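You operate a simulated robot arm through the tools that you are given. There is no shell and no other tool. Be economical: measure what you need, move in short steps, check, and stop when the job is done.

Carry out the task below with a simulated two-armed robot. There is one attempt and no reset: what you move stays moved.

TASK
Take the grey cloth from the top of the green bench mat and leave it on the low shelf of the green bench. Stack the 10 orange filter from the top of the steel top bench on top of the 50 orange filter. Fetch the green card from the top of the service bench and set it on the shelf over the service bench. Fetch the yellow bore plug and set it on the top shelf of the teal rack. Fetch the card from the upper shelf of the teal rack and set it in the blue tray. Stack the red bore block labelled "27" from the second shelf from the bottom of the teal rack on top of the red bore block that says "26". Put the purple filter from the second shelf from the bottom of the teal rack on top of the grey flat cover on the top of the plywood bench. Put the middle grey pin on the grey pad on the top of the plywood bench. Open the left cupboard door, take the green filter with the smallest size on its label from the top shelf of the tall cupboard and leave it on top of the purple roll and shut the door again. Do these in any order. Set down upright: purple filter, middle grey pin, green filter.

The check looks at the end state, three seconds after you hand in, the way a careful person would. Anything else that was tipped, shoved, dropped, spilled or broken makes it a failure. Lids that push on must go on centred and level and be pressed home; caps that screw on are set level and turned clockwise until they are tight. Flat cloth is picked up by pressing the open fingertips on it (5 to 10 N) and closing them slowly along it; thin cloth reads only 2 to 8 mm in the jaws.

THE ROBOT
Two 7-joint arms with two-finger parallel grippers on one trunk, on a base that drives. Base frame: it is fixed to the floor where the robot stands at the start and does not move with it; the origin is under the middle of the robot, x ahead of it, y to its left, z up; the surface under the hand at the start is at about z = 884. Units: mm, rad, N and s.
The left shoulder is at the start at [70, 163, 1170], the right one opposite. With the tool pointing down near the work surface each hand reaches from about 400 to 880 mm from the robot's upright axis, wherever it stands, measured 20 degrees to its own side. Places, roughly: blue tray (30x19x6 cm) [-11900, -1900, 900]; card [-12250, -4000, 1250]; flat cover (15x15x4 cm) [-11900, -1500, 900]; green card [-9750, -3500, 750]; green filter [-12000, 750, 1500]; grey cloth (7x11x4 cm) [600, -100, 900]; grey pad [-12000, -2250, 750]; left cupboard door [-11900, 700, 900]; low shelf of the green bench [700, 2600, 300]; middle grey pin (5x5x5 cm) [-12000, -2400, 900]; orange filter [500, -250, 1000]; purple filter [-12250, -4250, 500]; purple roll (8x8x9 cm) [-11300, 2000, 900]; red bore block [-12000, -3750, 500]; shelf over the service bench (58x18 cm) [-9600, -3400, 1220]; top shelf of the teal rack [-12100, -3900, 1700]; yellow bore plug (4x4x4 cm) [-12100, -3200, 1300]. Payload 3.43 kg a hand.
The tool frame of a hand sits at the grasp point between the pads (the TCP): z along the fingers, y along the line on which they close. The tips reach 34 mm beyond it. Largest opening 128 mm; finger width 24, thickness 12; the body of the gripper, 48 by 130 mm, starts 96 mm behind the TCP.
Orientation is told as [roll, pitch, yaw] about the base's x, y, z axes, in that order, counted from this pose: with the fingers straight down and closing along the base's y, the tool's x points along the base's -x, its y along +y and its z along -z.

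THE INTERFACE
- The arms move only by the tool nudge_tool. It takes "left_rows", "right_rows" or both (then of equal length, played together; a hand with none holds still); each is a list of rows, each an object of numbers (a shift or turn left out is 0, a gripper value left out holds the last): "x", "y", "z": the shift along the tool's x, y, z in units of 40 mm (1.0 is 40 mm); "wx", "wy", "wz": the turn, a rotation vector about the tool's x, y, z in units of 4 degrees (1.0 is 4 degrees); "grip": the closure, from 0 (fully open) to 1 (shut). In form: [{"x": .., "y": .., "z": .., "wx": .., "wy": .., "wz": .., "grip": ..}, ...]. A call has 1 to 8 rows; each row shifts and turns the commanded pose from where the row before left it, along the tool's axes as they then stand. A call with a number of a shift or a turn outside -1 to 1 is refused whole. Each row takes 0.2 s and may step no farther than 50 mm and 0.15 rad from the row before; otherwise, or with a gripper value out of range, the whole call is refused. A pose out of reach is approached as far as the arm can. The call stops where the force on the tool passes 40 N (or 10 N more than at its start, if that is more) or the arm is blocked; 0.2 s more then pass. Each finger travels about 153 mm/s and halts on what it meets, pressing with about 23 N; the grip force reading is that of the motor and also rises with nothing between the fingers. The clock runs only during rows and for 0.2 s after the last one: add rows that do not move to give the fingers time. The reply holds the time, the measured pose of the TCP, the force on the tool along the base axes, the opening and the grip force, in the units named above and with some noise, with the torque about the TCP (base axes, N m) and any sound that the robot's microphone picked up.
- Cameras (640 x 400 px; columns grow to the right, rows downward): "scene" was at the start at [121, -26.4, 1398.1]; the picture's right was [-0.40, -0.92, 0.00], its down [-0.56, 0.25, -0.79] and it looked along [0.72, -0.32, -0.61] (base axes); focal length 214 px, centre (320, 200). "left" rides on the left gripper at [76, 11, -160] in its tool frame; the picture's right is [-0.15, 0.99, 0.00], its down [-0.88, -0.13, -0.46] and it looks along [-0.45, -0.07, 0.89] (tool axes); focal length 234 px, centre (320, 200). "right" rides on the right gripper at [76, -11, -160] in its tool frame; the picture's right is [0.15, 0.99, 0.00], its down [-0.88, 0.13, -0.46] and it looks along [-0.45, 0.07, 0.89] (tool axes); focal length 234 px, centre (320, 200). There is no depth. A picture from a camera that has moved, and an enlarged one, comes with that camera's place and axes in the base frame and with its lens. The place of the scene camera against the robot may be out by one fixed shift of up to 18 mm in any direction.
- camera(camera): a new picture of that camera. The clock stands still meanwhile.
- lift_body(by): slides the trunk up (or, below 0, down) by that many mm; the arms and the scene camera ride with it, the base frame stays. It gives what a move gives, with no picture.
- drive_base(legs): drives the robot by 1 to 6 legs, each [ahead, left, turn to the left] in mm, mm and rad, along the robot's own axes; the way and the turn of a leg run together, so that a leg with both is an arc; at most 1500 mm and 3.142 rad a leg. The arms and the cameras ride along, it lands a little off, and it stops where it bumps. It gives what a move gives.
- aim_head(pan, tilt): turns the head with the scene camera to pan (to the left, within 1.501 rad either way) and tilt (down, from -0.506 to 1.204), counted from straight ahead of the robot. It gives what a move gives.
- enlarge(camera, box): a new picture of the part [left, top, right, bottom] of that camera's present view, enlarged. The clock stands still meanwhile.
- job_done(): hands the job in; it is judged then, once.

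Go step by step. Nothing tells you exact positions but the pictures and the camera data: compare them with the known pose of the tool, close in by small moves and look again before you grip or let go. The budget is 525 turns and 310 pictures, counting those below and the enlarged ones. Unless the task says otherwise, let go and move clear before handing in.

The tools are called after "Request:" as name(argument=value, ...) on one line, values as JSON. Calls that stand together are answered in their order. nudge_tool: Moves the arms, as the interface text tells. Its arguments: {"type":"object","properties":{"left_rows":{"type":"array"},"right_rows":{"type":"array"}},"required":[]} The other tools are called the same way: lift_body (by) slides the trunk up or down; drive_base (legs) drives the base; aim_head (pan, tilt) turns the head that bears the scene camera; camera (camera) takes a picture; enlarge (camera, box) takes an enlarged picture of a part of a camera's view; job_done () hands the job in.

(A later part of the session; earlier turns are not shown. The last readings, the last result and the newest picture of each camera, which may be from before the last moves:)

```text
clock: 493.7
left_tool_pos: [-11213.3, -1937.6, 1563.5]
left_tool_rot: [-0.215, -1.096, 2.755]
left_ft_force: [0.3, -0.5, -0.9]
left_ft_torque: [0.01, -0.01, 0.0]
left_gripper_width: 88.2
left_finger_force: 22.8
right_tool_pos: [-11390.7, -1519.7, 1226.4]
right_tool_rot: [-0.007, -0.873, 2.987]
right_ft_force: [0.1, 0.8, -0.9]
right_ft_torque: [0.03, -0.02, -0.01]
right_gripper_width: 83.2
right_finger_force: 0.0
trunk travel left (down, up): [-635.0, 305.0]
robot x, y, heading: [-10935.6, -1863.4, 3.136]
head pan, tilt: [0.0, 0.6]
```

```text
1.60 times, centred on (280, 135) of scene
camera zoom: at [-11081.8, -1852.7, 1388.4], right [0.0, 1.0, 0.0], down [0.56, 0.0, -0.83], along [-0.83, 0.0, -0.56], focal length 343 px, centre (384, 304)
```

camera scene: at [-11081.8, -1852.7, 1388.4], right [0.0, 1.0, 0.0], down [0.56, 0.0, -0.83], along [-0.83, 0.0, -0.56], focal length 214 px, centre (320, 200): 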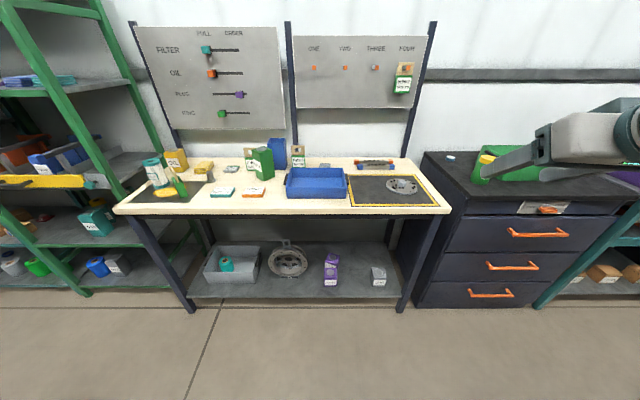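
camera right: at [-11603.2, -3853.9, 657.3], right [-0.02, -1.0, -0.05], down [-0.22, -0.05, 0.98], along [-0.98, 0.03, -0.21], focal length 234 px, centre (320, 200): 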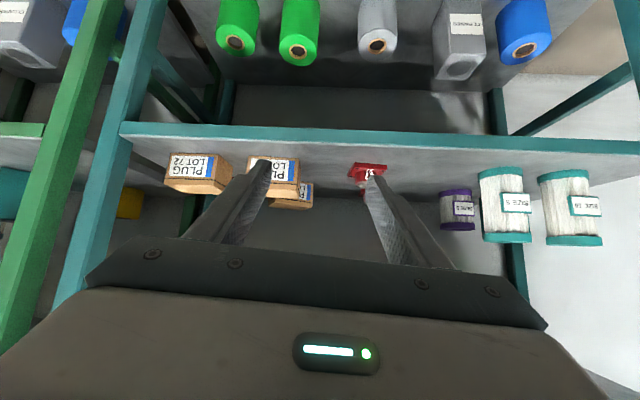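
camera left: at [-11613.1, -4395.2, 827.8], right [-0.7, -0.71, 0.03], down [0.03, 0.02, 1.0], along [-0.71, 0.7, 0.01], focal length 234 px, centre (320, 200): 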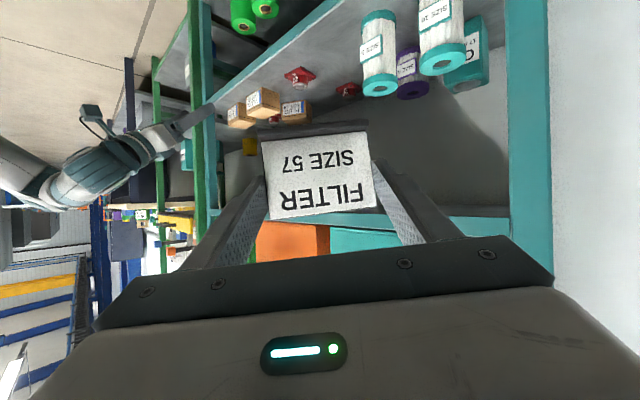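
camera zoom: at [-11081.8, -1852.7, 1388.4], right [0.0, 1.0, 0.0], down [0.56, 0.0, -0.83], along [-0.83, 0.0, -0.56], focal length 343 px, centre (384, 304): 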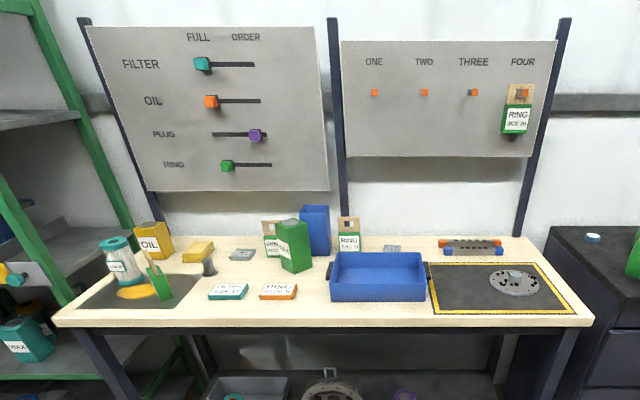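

Request:
enlarge(camera="scene", box=[120, 130, 310, 215])

Request:
enlarge(camera="scene", box=[270, 140, 460, 215])

```text
3.37 times, centred on (215, 172) of scene
camera zoom: at [-11081.8, -1852.7, 1388.4], right [0.0, 1.0, 0.0], down [0.56, 0.0, -0.83], along [-0.83, 0.0, -0.56], focal length 722 px, centre (674, 293)
```

zoom: 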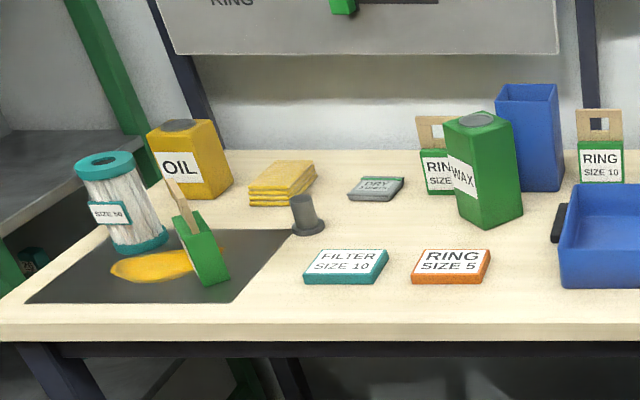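

```text
3.37 times, centred on (365, 178) of scene
camera zoom: at [-11081.8, -1852.7, 1388.4], right [0.0, 1.0, 0.0], down [0.56, 0.0, -0.83], along [-0.83, 0.0, -0.56], focal length 722 px, centre (168, 276)
```

zoom: 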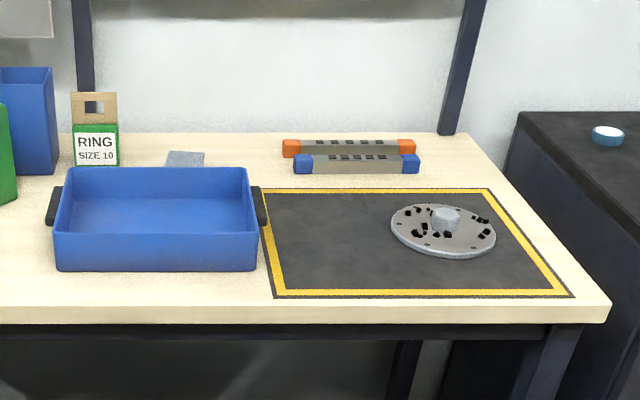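

Request:
enlarge(camera="scene", box=[195, 160, 255, 205])

Request:
enlarge(camera="scene", box=[300, 150, 360, 195])

```text
8.89 times, centred on (225, 182) of scene
camera zoom: at [-11081.8, -1852.7, 1388.4], right [0.0, 1.0, 0.0], down [0.56, 0.0, -0.83], along [-0.83, 0.0, -0.56], focal length 1906 px, centre (1164, 356)
```

zoom: 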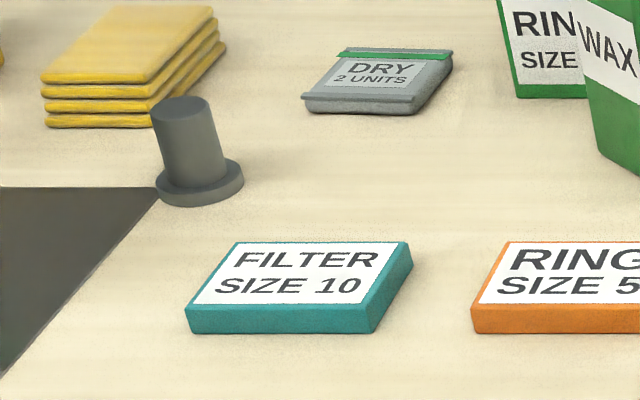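

```text
8.89 times, centred on (330, 172) of scene
camera zoom: at [-11081.8, -1852.7, 1388.4], right [0.0, 1.0, 0.0], down [0.56, 0.0, -0.83], along [-0.83, 0.0, -0.56], focal length 1906 px, centre (231, 444)
```

zoom: 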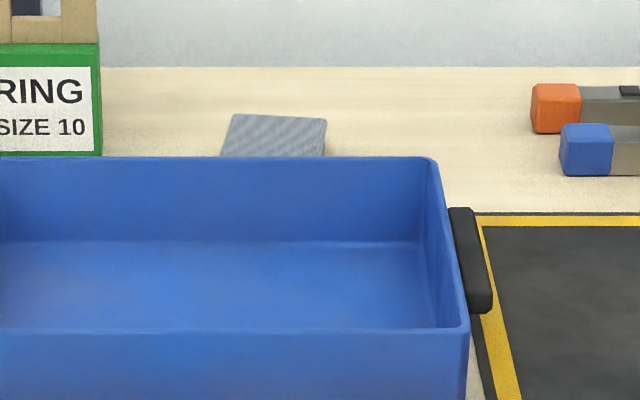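

The DRY pouch matches the "grey pad", the round hubbed disc is the flat cover, and the stepped cylinder is the pin. First the card into the blue tray: restoring the card upright and moving in.

Request:
nudge_tool(left_rows=[{"wx": -0.8, "wy": 0.2}, {"wx": -0.8, "wy": 0.2}, {"wx": -0.8, "wy": 0.2}, {}])

Request:
drive_base(legs=[[0, -170, 0], [330, 0, 0]])

Request:
camera(camera="scene")

```text
clock: 494.7
left_tool_pos: [-11212.8, -1937.3, 1562.5]
left_tool_rot: [-0.035, -1.055, 2.745]
left_ft_force: [0.7, 0.6, -0.5]
left_ft_torque: [0.02, 0.0, 0.02]
left_gripper_width: 88.2
left_finger_force: 22.6
right_tool_pos: [-11390.5, -1518.3, 1224.9]
right_tool_rot: [-0.006, -0.874, 2.986]
right_ft_force: [-0.4, 1.1, 0.7]
right_ft_torque: [0.01, 0.03, 0.0]
right_gripper_width: 83.2
right_finger_force: 0.0
trunk travel left (down, up): [-635.0, 305.0]
robot x, y, heading: [-10937.5, -1858.7, 3.143]
head pan, tilt: [0.0, 0.6]
```

```text
clock: 498.0
left_tool_pos: [-11548.4, -1766.9, 1562.2]
left_tool_rot: [-0.038, -1.056, 2.741]
left_ft_force: [0.1, -0.3, -0.5]
left_ft_torque: [0.02, 0.03, 0.01]
left_gripper_width: 88.5
left_finger_force: 22.8
right_tool_pos: [-11725.4, -1347.8, 1227.1]
right_tool_rot: [-0.007, -0.875, 2.984]
right_ft_force: [-0.2, 0.3, -0.8]
right_ft_torque: [-0.01, -0.01, 0.01]
right_gripper_width: 83.2
right_finger_force: 0.1
trunk travel left (down, up): [-635.0, 305.0]
robot x, y, heading: [-11273.1, -1690.0, 3.143]
head pan, tilt: [0.0, 0.6]
```

```text
113 pictures are left
camera scene: at [-11417.3, -1680.6, 1388.5], right [0.0, 1.0, 0.0], down [0.56, 0.0, -0.83], along [-0.83, 0.0, -0.56], focal length 214 px, centre (320, 200)
```

scene: 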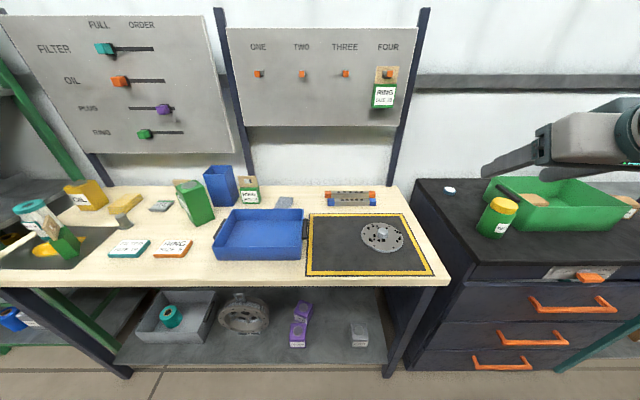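

Request:
nudge_tool(left_rows=[{"x": -0.45, "y": 0.39, "z": 0.8}, {"x": -0.45, "y": 0.39, "z": 0.8}, {"x": -0.45, "y": 0.39, "z": 0.8}, {"x": -0.45, "y": 0.39, "z": 0.8}, {"x": -0.45, "y": 0.39, "z": 0.8}, {"x": 0.19, "y": 0.92, "z": -0.34}, {"x": 0.19, "y": 0.92, "z": -0.34}, {"x": 0.19, "y": 0.92, "z": -0.34}])

Request:
nudge_tool(left_rows=[{"x": 0.87, "z": 0.49}, {"x": 0.87, "z": 0.49}, {"x": 0.87, "z": 0.49}, {"x": 0.87, "z": 0.49}, {"x": 0.87, "z": 0.49}, {"x": 0.87, "z": 0.49}, {"x": 0.87, "z": 0.49}, {"x": 0.87, "z": 0.49}])

Request:
nudge_tool(left_rows=[{"x": 0.87, "z": 0.49}, {"x": 0.87, "z": 0.49}, {"x": 0.87, "z": 0.49}, {"x": -0.45, "y": 0.39, "z": 0.8}, {"x": -0.45, "y": 0.39, "z": 0.8}, {"x": -0.45, "y": 0.39, "z": 0.8}, {}])

Request:
camera(camera="scene")

Request:
camera(camera="left")

```text
clock: 499.8
left_tool_pos: [-11750.9, -1884.2, 1555.8]
left_tool_rot: [-0.04, -1.054, 2.743]
left_ft_force: [0.6, 0.4, 0.0]
left_ft_torque: [0.02, 0.02, -0.01]
left_gripper_width: 88.2
left_finger_force: 22.8
right_tool_pos: [-11726.8, -1349.7, 1225.4]
right_tool_rot: [-0.009, -0.872, 2.987]
right_ft_force: [0.3, 0.5, 0.6]
right_ft_torque: [0.02, 0.02, -0.01]
right_gripper_width: 83.0
right_finger_force: 0.0
trunk travel left (down, up): [-635.0, 305.0]
robot x, y, heading: [-11269.9, -1692.4, 3.142]
head pan, tilt: [0.0, 0.6]
```

```text
clock: 501.6
left_tool_pos: [-11755.5, -1874.7, 1247.1]
left_tool_rot: [-0.041, -1.056, 2.744]
left_ft_force: [-0.3, -0.9, -0.1]
left_ft_torque: [0.0, 0.0, -0.03]
left_gripper_width: 88.4
left_finger_force: 23.2
left hand out of reach, approached as far as the arm can: row 8
right_tool_pos: [-11726.3, -1347.8, 1224.9]
right_tool_rot: [-0.007, -0.874, 2.987]
right_ft_force: [0.3, -0.7, 0.1]
right_ft_torque: [0.01, 0.0, 0.0]
right_gripper_width: 83.3
right_finger_force: 0.2
trunk travel left (down, up): [-635.0, 305.0]
robot x, y, heading: [-11271.0, -1686.1, 3.136]
head pan, tilt: [0.0, 0.6]
```

```text
clock: 503.2
left_tool_pos: [-11930.3, -1877.8, 1157.7]
left_tool_rot: [-0.039, -1.056, 2.743]
left_ft_force: [-0.4, -0.2, -0.1]
left_ft_torque: [-0.03, 0.0, 0.03]
left_gripper_width: 88.0
left_finger_force: 23.2
left hand out of reach, approached as far as the arm can: row 1, 2, 3
right_tool_pos: [-11723.9, -1346.9, 1226.1]
right_tool_rot: [-0.008, -0.874, 2.985]
right_ft_force: [0.6, 0.3, 0.3]
right_ft_torque: [-0.01, 0.04, 0.0]
right_gripper_width: 83.1
right_finger_force: 0.0
trunk travel left (down, up): [-635.0, 305.0]
robot x, y, heading: [-11270.9, -1687.6, 3.135]
head pan, tilt: [0.0, 0.6]
```

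```text
112 pictures are left
camera scene: at [-11417.2, -1680.7, 1388.5], right [0.0, 1.0, 0.0], down [0.56, 0.0, -0.83], along [-0.83, 0.0, -0.56], focal length 214 px, centre (320, 200)
```

scene: 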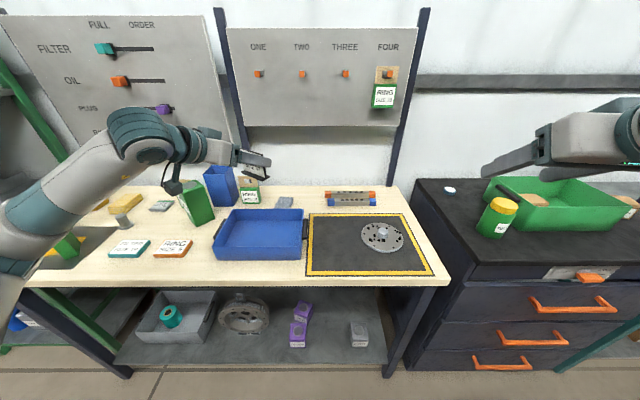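

```text
111 pictures are left
camera left: at [-11774.3, -1962.9, 1170.1], right [-0.48, -0.87, 0.11], down [0.01, 0.12, 0.99], along [-0.88, 0.48, -0.05], focal length 234 px, centre (320, 200)
```

left: 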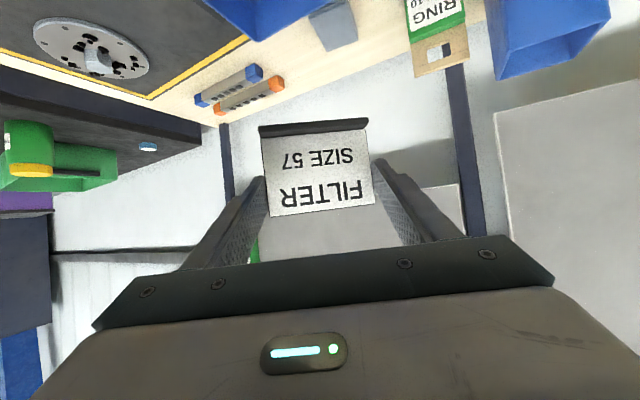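

Request:
nudge_tool(left_rows=[{"x": 0.87, "z": 0.49}, {"x": 0.87, "z": 0.49}, {"x": 0.87, "z": 0.49}, {"x": 0.87, "z": 0.49}, {}])

Request:
enlarge(camera="scene", box=[160, 130, 360, 280])

Request:
camera(camera="left")

```text
clock: 504.4
left_tool_pos: [-11927.9, -1875.4, 997.4]
left_tool_rot: [-0.038, -1.056, 2.743]
left_ft_force: [-0.3, 0.2, 0.1]
left_ft_torque: [0.0, 0.01, 0.01]
left_gripper_width: 88.1
left_finger_force: 23.3
right_tool_pos: [-11725.7, -1347.8, 1226.3]
right_tool_rot: [-0.006, -0.873, 2.985]
right_ft_force: [0.1, 0.7, -0.5]
right_ft_torque: [0.03, 0.0, 0.0]
right_gripper_width: 83.1
right_finger_force: 0.1
trunk travel left (down, up): [-635.0, 305.0]
robot x, y, heading: [-11269.8, -1687.4, 3.14]
head pan, tilt: [0.0, 0.6]
```

```text
2.67 times, centred on (260, 205) of scene
camera zoom: at [-11417.8, -1680.2, 1388.4], right [0.0, 1.0, 0.0], down [0.56, 0.0, -0.83], along [-0.83, 0.0, -0.56], focal length 572 px, centre (480, 187)
```

zoom: 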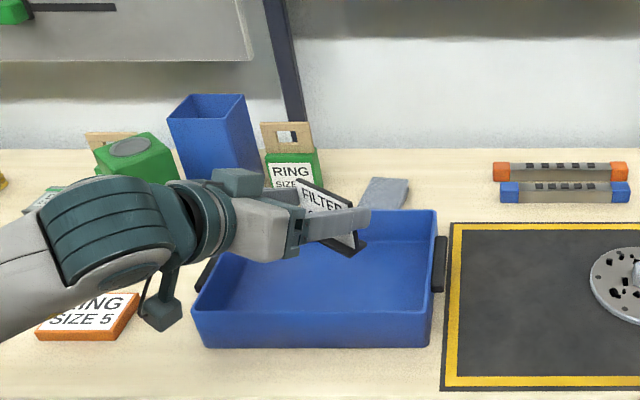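

```text
109 pictures are left
camera left: at [-11772.9, -1959.5, 1010.4], right [-0.48, -0.87, 0.11], down [0.01, 0.12, 0.99], along [-0.88, 0.48, -0.05], focal length 234 px, centre (320, 200)
```

left: 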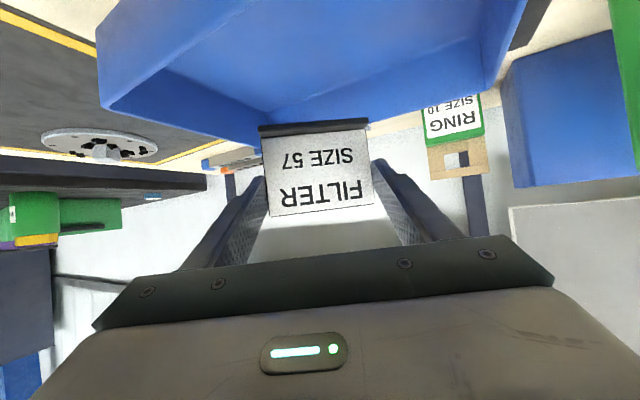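

Request:
nudge_tool(left_rows=[{"x": 0.9, "z": 0.4}, {"x": 0.22, "z": 0.12}, {"x": 0.11, "z": 0.06}, {}])

Request:
enlarge(camera="scene", box=[160, 130, 360, 280])

```text
clock: 505.4
left_tool_pos: [-11923.4, -1877.0, 945.1]
left_tool_rot: [-0.037, -1.054, 2.743]
left_ft_force: [0.7, 0.4, -0.6]
left_ft_torque: [0.01, 0.01, -0.01]
left_gripper_width: 88.2
left_finger_force: 23.2
right_tool_pos: [-11727.6, -1346.6, 1225.9]
right_tool_rot: [-0.006, -0.873, 2.985]
right_ft_force: [0.4, 0.2, 0.2]
right_ft_torque: [0.02, 0.01, 0.0]
right_gripper_width: 83.0
right_finger_force: 0.1
trunk travel left (down, up): [-635.0, 305.0]
robot x, y, heading: [-11272.7, -1694.5, 3.139]
head pan, tilt: [0.0, 0.6]
```

```text
2.67 times, centred on (260, 205) of scene
camera zoom: at [-11417.9, -1680.7, 1388.4], right [0.0, 1.0, 0.0], down [0.57, 0.0, -0.82], along [-0.82, 0.0, -0.57], focal length 572 px, centre (480, 187)
```

zoom: 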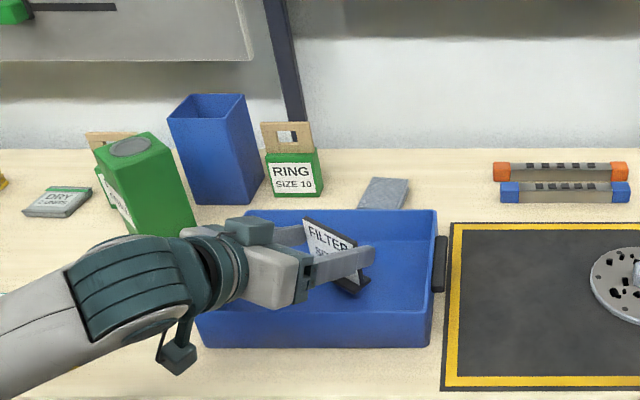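

Request:
nudge_tool(left_rows=[{"x": 0.11, "z": 0.06}, {"x": 0.11, "z": 0.06}, {"x": 0.11, "z": 0.06}, {}])

```text
clock: 506.4
left_tool_pos: [-11923.1, -1877.1, 928.6]
left_tool_rot: [-0.037, -1.054, 2.742]
left_ft_force: [-0.6, -0.4, -0.2]
left_ft_torque: [-0.01, -0.03, 0.01]
left_gripper_width: 88.0
left_finger_force: 22.7
right_tool_pos: [-11726.2, -1348.1, 1225.9]
right_tool_rot: [-0.006, -0.872, 2.984]
right_ft_force: [0.3, 0.4, -0.3]
right_ft_torque: [0.01, -0.04, 0.02]
right_gripper_width: 83.1
right_finger_force: 0.1
trunk travel left (down, up): [-635.0, 305.0]
robot x, y, heading: [-11272.1, -1690.4, 3.138]
head pan, tilt: [0.0, 0.6]
```

Request:
nudge_tool(left_rows=[{"x": 0.09, "z": 0.05}, {"x": 0.09, "z": 0.05}, {}])

Request:
enlarge(camera="scene", box=[160, 130, 360, 280])

```text
clock: 507.2
left_tool_pos: [-11923.5, -1876.6, 926.2]
left_tool_rot: [-0.033, -1.062, 2.737]
left_ft_force: [-1.3, -1.3, 14.1]
left_ft_torque: [-0.54, 0.65, 0.06]
left_gripper_width: 88.3
left_finger_force: 23.0
right_tool_pos: [-11723.1, -1347.9, 1226.3]
right_tool_rot: [-0.007, -0.874, 2.985]
right_ft_force: [0.7, 0.1, -0.2]
right_ft_torque: [-0.04, -0.02, 0.01]
right_gripper_width: 83.3
right_finger_force: 0.1
trunk travel left (down, up): [-635.0, 305.0]
robot x, y, heading: [-11271.2, -1688.8, 3.142]
head pan, tilt: [0.0, 0.6]
```

```text
2.67 times, centred on (260, 205) of scene
camera zoom: at [-11416.2, -1680.4, 1388.8], right [0.0, 1.0, 0.0], down [0.56, 0.0, -0.83], along [-0.83, 0.0, -0.56], focal length 572 px, centre (480, 187)
```

zoom: 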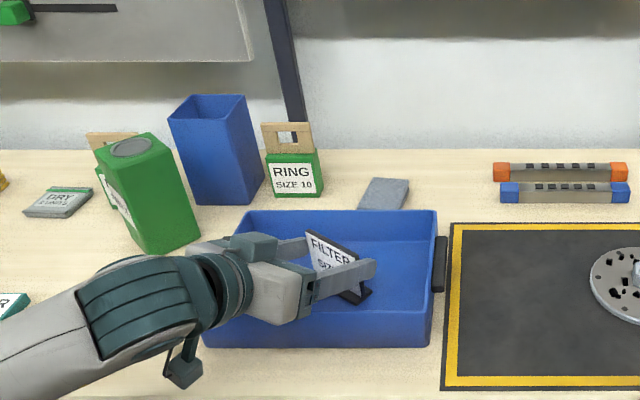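

Request:
nudge_tool(left_rows=[{"x": -0.03}, {"grip": 0.28}, {"grip": 0.22}, {"grip": 0.18}, {}])

Request:
nudge_tool(left_rows=[{"x": -0.5, "z": -0.28}, {"x": -0.87, "z": -0.49}, {"x": -0.87, "z": -0.49}, {"x": -0.87, "z": -0.49}, {}])

Request:
enlarge(camera="scene", box=[160, 130, 360, 280])

```text
clock: 508.4
left_tool_pos: [-11923.5, -1876.8, 923.1]
left_tool_rot: [-0.036, -1.055, 2.742]
left_ft_force: [0.3, -0.6, -0.7]
left_ft_torque: [0.03, 0.0, 0.02]
left_gripper_width: 104.8
left_finger_force: 0.0
right_tool_pos: [-11725.9, -1347.4, 1225.5]
right_tool_rot: [-0.007, -0.872, 2.983]
right_ft_force: [0.2, -0.1, -0.1]
right_ft_torque: [0.0, 0.0, 0.0]
right_gripper_width: 83.1
right_finger_force: 0.1
trunk travel left (down, up): [-635.0, 305.0]
robot x, y, heading: [-11270.9, -1692.1, 3.14]
head pan, tilt: [0.0, 0.6]
```

```text
clock: 509.6
left_tool_pos: [-11926.0, -1881.4, 1067.8]
left_tool_rot: [-0.039, -1.054, 2.741]
left_ft_force: [0.1, 0.1, -0.1]
left_ft_torque: [0.02, 0.03, -0.03]
left_gripper_width: 104.7
left_finger_force: 0.2
right_tool_pos: [-11726.3, -1348.2, 1225.0]
right_tool_rot: [-0.007, -0.873, 2.988]
right_ft_force: [0.7, -0.5, -0.1]
right_ft_torque: [-0.02, -0.05, 0.01]
right_gripper_width: 83.2
right_finger_force: 0.1
trunk travel left (down, up): [-635.0, 305.0]
robot x, y, heading: [-11272.2, -1689.3, 3.14]
head pan, tilt: [0.0, 0.6]
```

```text
2.67 times, centred on (260, 205) of scene
camera zoom: at [-11418.1, -1681.0, 1388.4], right [0.0, 1.0, 0.0], down [0.57, 0.0, -0.82], along [-0.82, 0.0, -0.57], focal length 572 px, centre (480, 187)
```

zoom: 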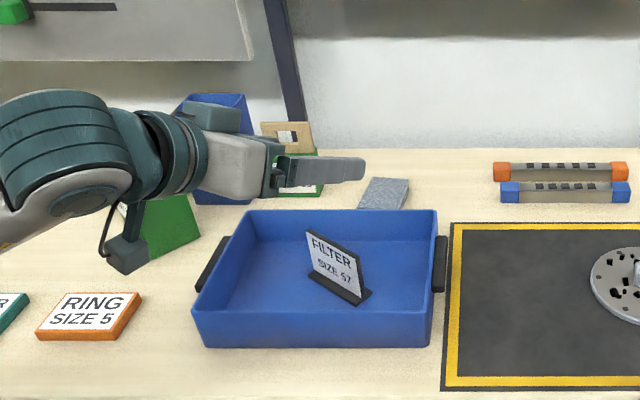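

Card stands in the tray. Now the pin: bringing the left hand upright and driving left.

Request:
nudge_tool(left_rows=[{"x": 0.2, "z": -0.9, "wy": 0.5}, {"wy": 1}, {"wy": 1}, {"wy": 1}, {"wy": 1}, {"wy": 1}, {"wy": 1}, {"wy": 1}])

Request:
nudge_tool(left_rows=[{"wy": 1}, {"wy": 1}, {"wy": 1}, {"wy": 1}, {"wy": 1}, {"wy": 1}, {"wy": 1}, {"wy": 0.6}])

Request:
drive_base(legs=[[0, 470, 0]])

Request:
camera(camera="left")

Request:
camera(camera="scene")

```text
clock: 511.4
left_tool_pos: [-11893.7, -1890.7, 1075.5]
left_tool_rot: [-0.021, -0.529, 2.719]
left_ft_force: [-0.6, -0.7, 0.3]
left_ft_torque: [-0.02, -0.02, 0.01]
left_gripper_width: 104.9
left_finger_force: 0.0
right_tool_pos: [-11726.5, -1348.0, 1224.6]
right_tool_rot: [-0.008, -0.873, 2.984]
right_ft_force: [-0.3, -0.4, 0.3]
right_ft_torque: [-0.03, 0.01, -0.01]
right_gripper_width: 83.3
right_finger_force: 0.1
trunk travel left (down, up): [-635.0, 305.0]
robot x, y, heading: [-11271.9, -1689.3, 3.141]
head pan, tilt: [0.0, 0.6]
```

```text
clock: 513.2
left_tool_pos: [-11893.4, -1893.0, 1076.3]
left_tool_rot: [-0.015, -0.002, 2.709]
left_ft_force: [1.2, 0.7, 0.8]
left_ft_torque: [0.01, 0.01, -0.02]
left_gripper_width: 105.1
left_finger_force: 0.0
right_tool_pos: [-11725.5, -1347.4, 1224.9]
right_tool_rot: [-0.009, -0.872, 2.984]
right_ft_force: [-0.3, 0.3, -0.7]
right_ft_torque: [-0.02, -0.02, -0.03]
right_gripper_width: 83.2
right_finger_force: 0.0
trunk travel left (down, up): [-635.0, 305.0]
robot x, y, heading: [-11270.4, -1689.4, 3.143]
head pan, tilt: [0.0, 0.6]
```

```text
clock: 516.0
left_tool_pos: [-11891.8, -2349.0, 1076.6]
left_tool_rot: [-0.019, -0.003, 2.713]
left_ft_force: [-0.4, 0.0, 0.1]
left_ft_torque: [0.01, -0.02, 0.0]
left_gripper_width: 104.7
left_finger_force: 0.0
right_tool_pos: [-11727.5, -1804.0, 1225.6]
right_tool_rot: [-0.007, -0.873, 2.992]
right_ft_force: [0.1, 0.3, 0.2]
right_ft_torque: [-0.04, 0.01, -0.02]
right_gripper_width: 83.2
right_finger_force: 0.0
trunk travel left (down, up): [-635.0, 305.0]
robot x, y, heading: [-11272.4, -2144.8, -3.137]
head pan, tilt: [0.0, 0.6]
```

```text
105 pictures are left
camera left: at [-11828.5, -2394.0, 1235.2], right [-0.54, -0.84, -0.02], down [-0.75, 0.48, 0.46], along [-0.38, 0.26, -0.89], focal length 234 px, centre (320, 200)
```

left: 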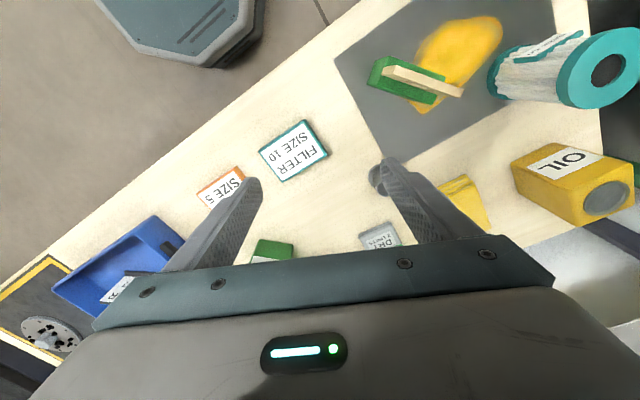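

```text
104 pictures are left
camera scene: at [-11417.5, -2135.0, 1388.4], right [0.0, 1.0, 0.0], down [0.57, 0.0, -0.82], along [-0.82, 0.0, -0.57], focal length 214 px, centre (320, 200)
```

scene: 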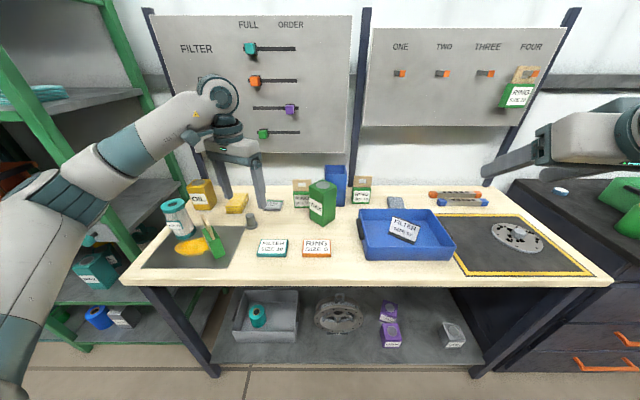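

Request:
nudge_tool(left_rows=[{"x": -0.95, "y": 0.74}, {"x": -0.94, "y": 0.73}, {"z": 1}, {"z": 0.5}, {}])

Request:
camera(camera="left")

```text
clock: 517.1
left_tool_pos: [-11984.6, -2370.0, 1014.8]
left_tool_rot: [-0.016, -0.002, 2.714]
left_ft_force: [0.0, -1.0, -0.2]
left_ft_torque: [0.01, 0.0, -0.01]
left_gripper_width: 105.1
left_finger_force: 0.1
right_tool_pos: [-11726.9, -1805.1, 1225.0]
right_tool_rot: [-0.005, -0.872, 2.992]
right_ft_force: [0.4, 0.0, -0.3]
right_ft_torque: [-0.01, 0.0, 0.05]
right_gripper_width: 83.2
right_finger_force: 0.1
trunk travel left (down, up): [-635.0, 305.0]
robot x, y, heading: [-11266.2, -2144.5, -3.137]
head pan, tilt: [0.0, 0.6]
```

```text
103 pictures are left
camera left: at [-11921.8, -2414.6, 1174.1], right [-0.54, -0.84, -0.02], down [-0.75, 0.48, 0.46], along [-0.38, 0.26, -0.89], focal length 234 px, centre (320, 200)
```

left: 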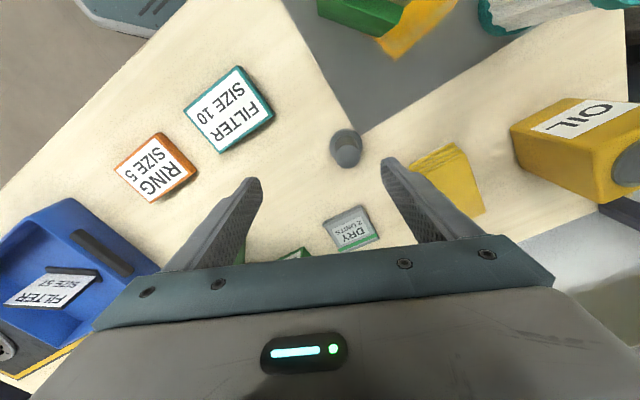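

Request:
nudge_tool(left_rows=[{"y": 0.74, "x": 0.06}, {"z": 0.9}, {"z": 0.6}, {}])

Request:
camera(camera="left")

```text
clock: 518.1
left_tool_pos: [-11996.2, -2397.3, 954.8]
left_tool_rot: [-0.019, -0.002, 2.715]
left_ft_force: [-0.4, 0.8, 0.1]
left_ft_torque: [-0.02, -0.02, 0.01]
left_gripper_width: 105.0
left_finger_force: 0.1
right_tool_pos: [-11726.4, -1805.0, 1225.5]
right_tool_rot: [-0.006, -0.874, 2.992]
right_ft_force: [-0.3, -0.6, 0.6]
right_ft_torque: [0.03, -0.01, -0.06]
right_gripper_width: 83.0
right_finger_force: 0.1
trunk travel left (down, up): [-635.0, 305.0]
robot x, y, heading: [-11269.2, -2147.1, -3.137]
head pan, tilt: [0.0, 0.6]
```

```text
102 pictures are left
camera left: at [-11932.9, -2441.4, 1114.3], right [-0.54, -0.84, -0.02], down [-0.75, 0.48, 0.46], along [-0.38, 0.26, -0.89], focal length 234 px, centre (320, 200)
```

left: 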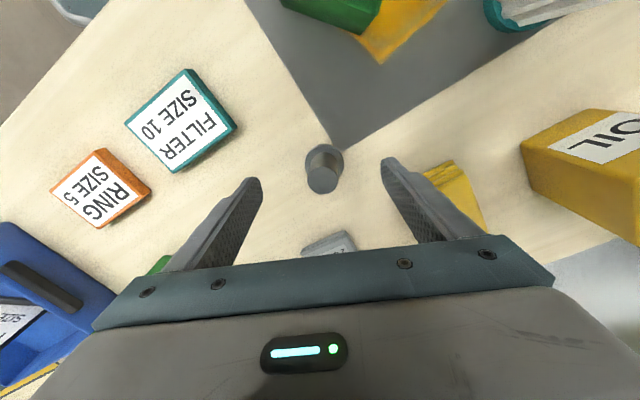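

Request:
nudge_tool(left_rows=[{"z": 0.6}, {"z": 0.3}, {}, {"grip": 0.4}, {"grip": 0.6}, {"grip": 0.8}, {}])

Request:
camera(camera="left")

```text
clock: 519.8
left_tool_pos: [-11996.1, -2397.8, 919.1]
left_tool_rot: [-0.018, -0.003, 2.715]
left_ft_force: [0.4, 0.4, -0.1]
left_ft_torque: [-0.03, 0.0, 0.0]
left_gripper_width: 28.6
left_finger_force: 22.4
right_tool_pos: [-11727.9, -1804.0, 1224.7]
right_tool_rot: [-0.007, -0.873, 2.991]
right_ft_force: [0.5, 0.6, -0.2]
right_ft_torque: [0.01, -0.04, 0.03]
right_gripper_width: 83.2
right_finger_force: 0.2
trunk travel left (down, up): [-635.0, 305.0]
robot x, y, heading: [-11265.4, -2144.3, -3.139]
head pan, tilt: [0.0, 0.6]
```

```text
101 pictures are left
camera left: at [-11932.5, -2441.6, 1077.4], right [-0.54, -0.84, -0.02], down [-0.75, 0.48, 0.46], along [-0.38, 0.26, -0.89], focal length 234 px, centre (320, 200)
```

left: 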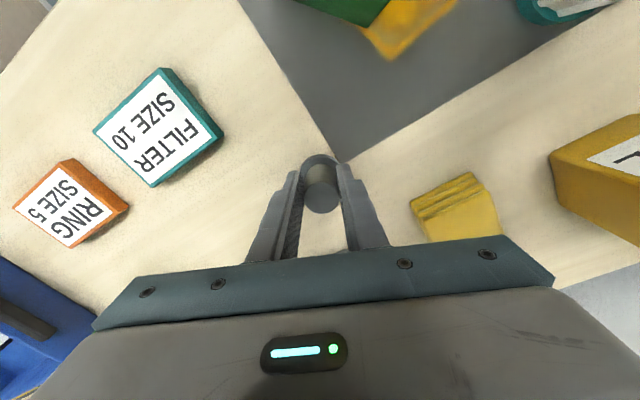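

Request:
nudge_tool(left_rows=[{"z": -0.8}, {"z": -1}, {"z": -0.5}, {}])

Request:
drive_base(legs=[[110, -55, 0]])

Request:
camera(camera="left")

```text
clock: 520.8
left_tool_pos: [-11996.6, -2399.4, 1009.5]
left_tool_rot: [-0.019, -0.002, 2.714]
left_ft_force: [0.5, 0.2, -1.1]
left_ft_torque: [-0.02, 0.0, 0.01]
left_gripper_width: 28.2
left_finger_force: 23.1
right_tool_pos: [-11726.9, -1803.8, 1225.0]
right_tool_rot: [-0.008, -0.872, 2.992]
right_ft_force: [0.2, -0.8, 0.3]
right_ft_torque: [0.01, 0.04, -0.05]
right_gripper_width: 83.1
right_finger_force: 0.1
trunk travel left (down, up): [-635.0, 305.0]
robot x, y, heading: [-11269.2, -2140.6, -3.137]
head pan, tilt: [0.0, 0.6]
```

```text
clock: 522.0
left_tool_pos: [-12102.4, -2344.8, 1010.1]
left_tool_rot: [-0.019, -0.001, 2.715]
left_ft_force: [0.2, 0.0, -1.2]
left_ft_torque: [0.0, 0.0, 0.01]
left_gripper_width: 28.2
left_finger_force: 23.4
right_tool_pos: [-11834.2, -1748.9, 1225.4]
right_tool_rot: [-0.007, -0.874, 2.993]
right_ft_force: [-0.2, -0.2, 0.1]
right_ft_torque: [-0.01, 0.0, -0.01]
right_gripper_width: 83.1
right_finger_force: 0.0
trunk travel left (down, up): [-635.0, 305.0]
robot x, y, heading: [-11380.0, -2086.6, -3.138]
head pan, tilt: [0.0, 0.6]
```

```text
100 pictures are left
camera left: at [-12040.0, -2388.9, 1169.6], right [-0.54, -0.84, -0.02], down [-0.75, 0.47, 0.46], along [-0.38, 0.26, -0.89], focal length 234 px, centre (320, 200)
```

left: 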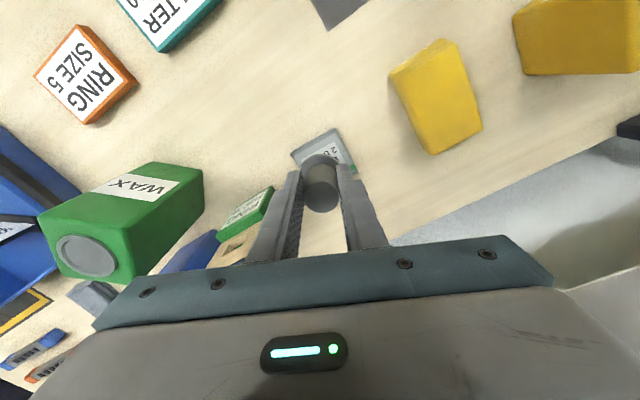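

Request:
enlarge(camera="left", box=[260, 100, 400, 220])

Request:
enlarge(camera="scene", box=[160, 130, 340, 250])

```text
3.33 times, centred on (330, 160) of left
camera zoom: at [-12040.0, -2388.9, 1169.6], right [-0.54, -0.84, -0.02], down [-0.75, 0.47, 0.46], along [-0.38, 0.26, -0.89], focal length 781 px, centre (287, 333)
```

zoom: 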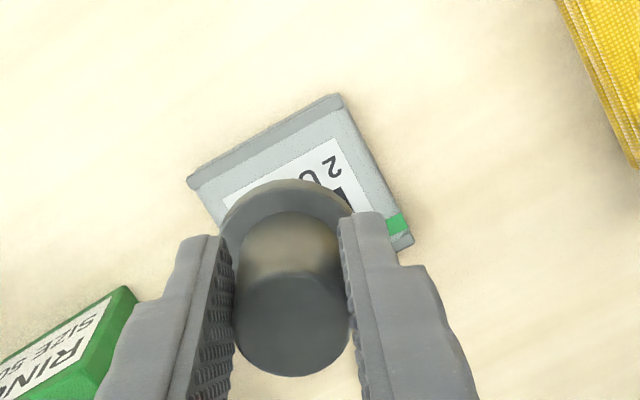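

```text
3.33 times, centred on (250, 190) of scene
camera zoom: at [-11525.0, -2080.2, 1388.5], right [0.0, 1.0, 0.0], down [0.56, 0.0, -0.83], along [-0.83, 0.0, -0.56], focal length 715 px, centre (553, 233)
```

zoom: 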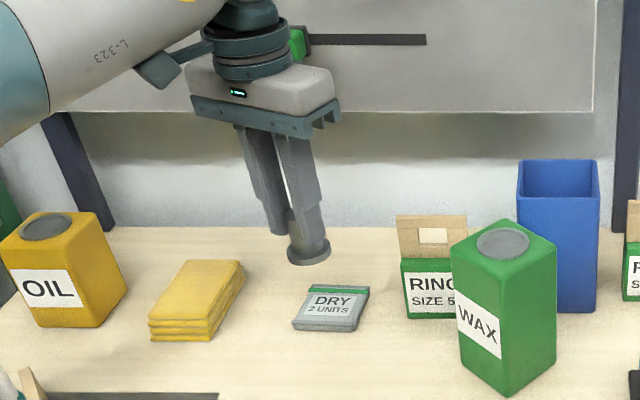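

Request:
nudge_tool(left_rows=[{"x": -0.56}, {"z": 0.8}, {"z": 0.6}, {}])

Request:
enlarge(camera="left", box=[260, 100, 400, 220])

Request:
enlarge(camera="scene", box=[160, 130, 340, 250])

```text
clock: 523.0
left_tool_pos: [-12123.6, -2334.0, 955.4]
left_tool_rot: [-0.018, -0.002, 2.714]
left_ft_force: [-0.2, -0.2, -0.9]
left_ft_torque: [-0.03, -0.03, -0.01]
left_gripper_width: 28.1
left_finger_force: 22.7
right_tool_pos: [-11834.2, -1748.3, 1226.1]
right_tool_rot: [-0.008, -0.874, 2.992]
right_ft_force: [-0.6, -0.7, -0.1]
right_ft_torque: [-0.01, 0.02, 0.02]
right_gripper_width: 83.0
right_finger_force: 0.0
trunk travel left (down, up): [-635.0, 305.0]
robot x, y, heading: [-11378.5, -2086.0, -3.138]
head pan, tilt: [0.0, 0.6]
```

```text
3.33 times, centred on (330, 160) of left
camera zoom: at [-12059.9, -2378.0, 1113.9], right [-0.54, -0.84, -0.02], down [-0.75, 0.48, 0.46], along [-0.38, 0.26, -0.89], focal length 781 px, centre (287, 333)
```

zoom: 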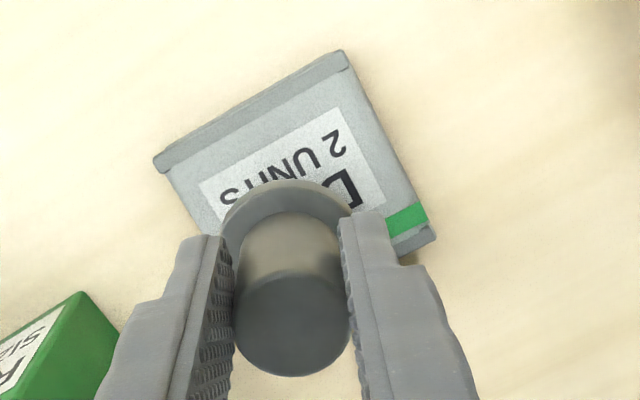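

```text
3.33 times, centred on (250, 190) of scene
camera zoom: at [-11525.0, -2079.6, 1388.5], right [0.0, 1.0, 0.0], down [0.56, 0.0, -0.83], along [-0.83, 0.0, -0.56], focal length 715 px, centre (553, 233)
```

zoom: 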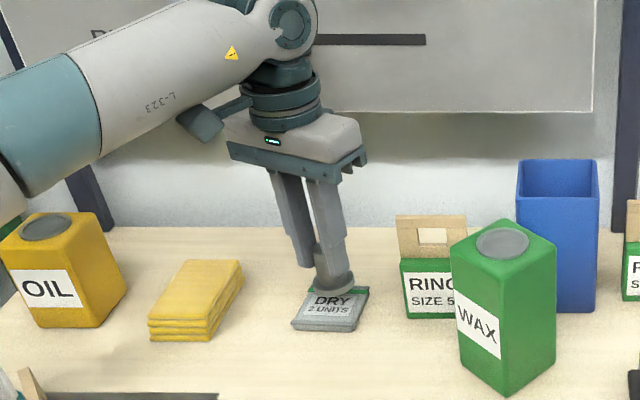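

Request:
nudge_tool(left_rows=[{"x": 0.08, "y": 0.05}, {"z": 0.3}, {"z": 0.1}, {"z": 0.08}, {}])

```text
clock: 524.2
left_tool_pos: [-12121.9, -2337.1, 934.9]
left_tool_rot: [-0.018, 0.0, 2.716]
left_ft_force: [0.7, 0.5, -2.3]
left_ft_torque: [-0.03, -0.01, -0.03]
left_gripper_width: 28.2
left_finger_force: 23.5
right_tool_pos: [-11836.1, -1749.8, 1226.3]
right_tool_rot: [-0.007, -0.872, 2.991]
right_ft_force: [0.0, -0.7, -0.8]
right_ft_torque: [-0.03, 0.0, 0.01]
right_gripper_width: 83.0
right_finger_force: 0.1
trunk travel left (down, up): [-635.0, 305.0]
robot x, y, heading: [-11377.6, -2086.7, -3.133]
head pan, tilt: [0.0, 0.6]
```

Request:
nudge_tool(left_rows=[{"z": 0.06}, {"z": 0.06}, {}])

Request:
enlarge(camera="scene", box=[200, 160, 310, 230])

```text
clock: 525.0
left_tool_pos: [-12121.5, -2337.2, 931.6]
left_tool_rot: [-0.017, -0.005, 2.715]
left_ft_force: [-2.7, -1.0, 11.0]
left_ft_torque: [-0.1, 0.46, 0.08]
left_gripper_width: 28.0
left_finger_force: 23.3
right_tool_pos: [-11834.2, -1748.9, 1225.8]
right_tool_rot: [-0.008, -0.875, 2.992]
right_ft_force: [-0.9, 0.1, 1.1]
right_ft_torque: [-0.01, 0.02, 0.0]
right_gripper_width: 83.1
right_finger_force: 0.1
trunk travel left (down, up): [-635.0, 305.0]
robot x, y, heading: [-11378.6, -2087.0, -3.138]
head pan, tilt: [0.0, 0.6]
```

```text
5.71 times, centred on (255, 195) of scene
camera zoom: at [-11524.0, -2079.6, 1388.7], right [0.0, 1.0, 0.0], down [0.56, 0.0, -0.83], along [-0.83, 0.0, -0.56], focal length 1226 px, centre (691, 229)
```

zoom: 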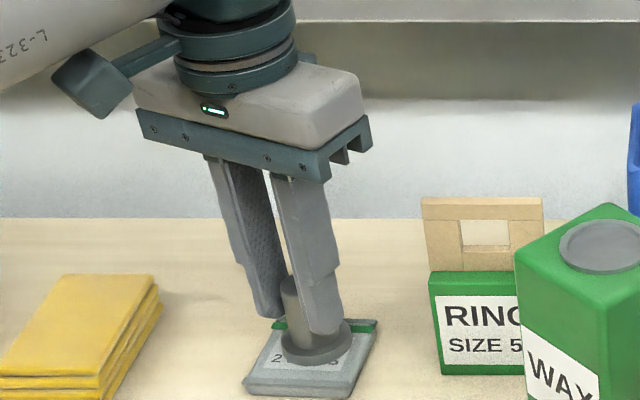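

Pin is on the pad (11 N contact). Releasing and lifting clear.

Request:
nudge_tool(left_rows=[{"z": -0.02}, {"grip": 0.72}, {"grip": 0.65}, {"grip": 0.5}, {}])

Request:
nudge_tool(left_rows=[{"z": -0.5}, {"z": -1}, {"z": -1}, {"z": -1}, {"z": -1}])

Request:
enlarge(camera="scene", box=[200, 160, 310, 230])

```text
clock: 526.2
left_tool_pos: [-12121.6, -2336.4, 931.2]
left_tool_rot: [-0.018, -0.001, 2.716]
left_ft_force: [-0.1, 0.4, -0.6]
left_ft_torque: [0.0, 0.02, 0.01]
left_gripper_width: 64.1
left_finger_force: 0.0
right_tool_pos: [-11835.8, -1749.0, 1225.4]
right_tool_rot: [-0.008, -0.874, 2.991]
right_ft_force: [0.1, 0.7, -0.1]
right_ft_torque: [0.03, -0.03, -0.02]
right_gripper_width: 83.4
right_finger_force: 0.0
trunk travel left (down, up): [-635.0, 305.0]
robot x, y, heading: [-11377.5, -2089.4, -3.136]
head pan, tilt: [0.0, 0.6]
```

```text
clock: 527.4
left_tool_pos: [-12121.8, -2339.6, 1113.7]
left_tool_rot: [-0.017, -0.001, 2.715]
left_ft_force: [0.1, -0.3, 0.1]
left_ft_torque: [-0.01, 0.02, 0.02]
left_gripper_width: 63.9
left_finger_force: 0.0
right_tool_pos: [-11834.2, -1747.4, 1225.0]
right_tool_rot: [-0.005, -0.876, 2.991]
right_ft_force: [0.5, 0.2, -0.1]
right_ft_torque: [-0.01, 0.03, 0.03]
right_gripper_width: 83.0
right_finger_force: 0.1
trunk travel left (down, up): [-635.0, 305.0]
robot x, y, heading: [-11378.1, -2086.3, -3.135]
head pan, tilt: [0.0, 0.6]
```

```text
5.71 times, centred on (255, 195) of scene
camera zoom: at [-11524.5, -2078.8, 1388.4], right [0.0, 1.0, 0.0], down [0.56, 0.0, -0.83], along [-0.83, 0.0, -0.56], focal length 1226 px, centre (691, 229)
```

zoom: 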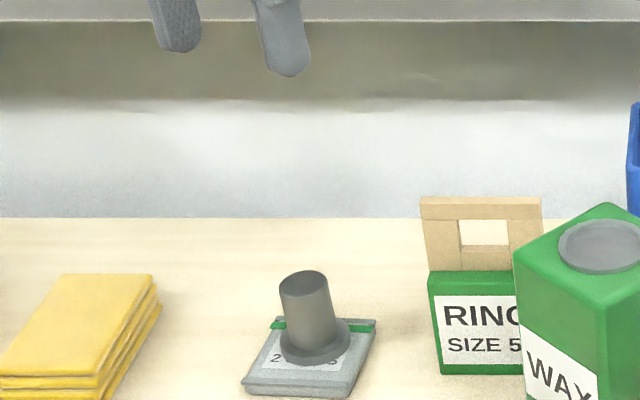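

Pin done. Returning to the teal rack with free hands; re-orienting the left hand to a straight, forward-tilted pose on the way.

Request:
drive_base(legs=[[-380, 0, 0], [0, 1000, 0], [0, 690, 0]])

Request:
nudge_tool(left_rows=[{"wz": -0.88}, {"wz": -0.88}, {"wz": -0.88}, {"wz": -0.88}, {"wz": -0.88}, {"wz": -0.88}, {"wz": -0.88}, {}])

Request:
nudge_tool(left_rows=[{"wy": -1}, {"wy": -1}, {"wy": -1}, {"wy": -1}, {"wy": -1}, {"wy": -1}, {"wy": -1}, {"wy": -1}])

Request:
nudge_tool(left_rows=[{"wy": -1}, {"wy": -1}, {"wy": -1}, {"wy": -0.5, "grip": 0.35}, {}])

Request:
lift_body(by=-300)

Request:
lift_body(by=-250)

```text
clock: 538.0
left_tool_pos: [-11722.3, -4045.3, 1112.1]
left_tool_rot: [-0.017, -0.001, 2.735]
left_ft_force: [-0.3, -0.6, 0.6]
left_ft_torque: [0.0, -0.05, 0.03]
left_gripper_width: 64.1
left_finger_force: 0.1
right_tool_pos: [-11444.7, -3448.2, 1225.0]
right_tool_rot: [-0.007, -0.876, 3.01]
right_ft_force: [-0.3, 0.0, -0.5]
right_ft_torque: [0.0, 0.01, -0.01]
right_gripper_width: 83.0
right_finger_force: 0.1
trunk travel left (down, up): [-635.0, 305.0]
robot x, y, heading: [-10985.7, -3778.1, -3.116]
head pan, tilt: [0.0, 0.6]
```

```text
clock: 539.8
left_tool_pos: [-11721.6, -4044.4, 1113.2]
left_tool_rot: [-0.018, 0.006, -3.118]
left_ft_force: [0.3, 0.1, 0.0]
left_ft_torque: [0.0, -0.01, 0.01]
left_gripper_width: 64.2
left_finger_force: 0.0
right_tool_pos: [-11445.9, -3448.7, 1226.1]
right_tool_rot: [-0.007, -0.872, 3.011]
right_ft_force: [0.1, 0.7, -0.9]
right_ft_torque: [0.02, -0.01, 0.01]
right_gripper_width: 83.4
right_finger_force: 0.1
trunk travel left (down, up): [-635.0, 305.0]
robot x, y, heading: [-10982.6, -3778.6, -3.118]
head pan, tilt: [0.0, 0.6]
```

```text
clock: 541.6
left_tool_pos: [-11721.7, -4046.1, 1112.9]
left_tool_rot: [-0.021, -0.553, -3.107]
left_ft_force: [-0.1, 0.1, 0.0]
left_ft_torque: [-0.01, -0.02, -0.02]
left_gripper_width: 64.2
left_finger_force: 0.1
right_tool_pos: [-11445.3, -3449.1, 1225.4]
right_tool_rot: [-0.006, -0.874, 3.013]
right_ft_force: [1.3, 0.7, -0.7]
right_ft_torque: [0.0, 0.01, 0.03]
right_gripper_width: 83.3
right_finger_force: 0.2
trunk travel left (down, up): [-635.0, 305.0]
robot x, y, heading: [-10982.5, -3776.2, -3.118]
head pan, tilt: [0.0, 0.6]
```

```text
clock: 542.8
left_tool_pos: [-11720.6, -4045.7, 1113.0]
left_tool_rot: [-0.025, -0.797, -3.101]
left_ft_force: [-0.3, 0.5, 0.4]
left_ft_torque: [-0.02, 0.0, -0.01]
left_gripper_width: 83.1
left_finger_force: 0.0
right_tool_pos: [-11446.2, -3447.3, 1226.3]
right_tool_rot: [-0.008, -0.872, 3.011]
right_ft_force: [0.1, 0.3, -0.1]
right_ft_torque: [-0.01, 0.02, -0.01]
right_gripper_width: 83.3
right_finger_force: 0.0
trunk travel left (down, up): [-635.0, 305.0]
robot x, y, heading: [-10981.8, -3778.9, -3.113]
head pan, tilt: [0.0, 0.6]
```

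```text
clock: 545.8
left_tool_pos: [-11721.1, -4046.3, 813.4]
left_tool_rot: [-0.024, -0.796, -3.098]
left_ft_force: [-0.2, 0.0, -0.7]
left_ft_torque: [0.0, -0.02, 0.02]
left_gripper_width: 83.0
left_finger_force: 0.1
right_tool_pos: [-11444.9, -3447.7, 926.0]
right_tool_rot: [-0.007, -0.875, 3.012]
right_ft_force: [-0.1, -0.5, 0.3]
right_ft_torque: [-0.03, -0.01, -0.03]
right_gripper_width: 83.1
right_finger_force: 0.0
trunk travel left (down, up): [-335.0, 605.0]
robot x, y, heading: [-10979.9, -3779.8, -3.123]
head pan, tilt: [0.0, 0.6]
```

```text
clock: 548.4
left_tool_pos: [-11721.2, -4045.1, 562.4]
left_tool_rot: [-0.026, -0.796, -3.101]
left_ft_force: [0.0, 0.6, 0.5]
left_ft_torque: [-0.03, -0.01, -0.01]
left_gripper_width: 83.2
left_finger_force: 0.0
right_tool_pos: [-11444.8, -3449.2, 675.1]
right_tool_rot: [-0.005, -0.875, 3.011]
right_ft_force: [-0.2, 0.3, -0.3]
right_ft_torque: [0.0, 0.01, 0.03]
right_gripper_width: 83.2
right_finger_force: 0.0
trunk travel left (down, up): [-85.0, 855.0]
robot x, y, heading: [-10980.1, -3777.4, -3.118]
head pan, tilt: [0.0, 0.6]
```

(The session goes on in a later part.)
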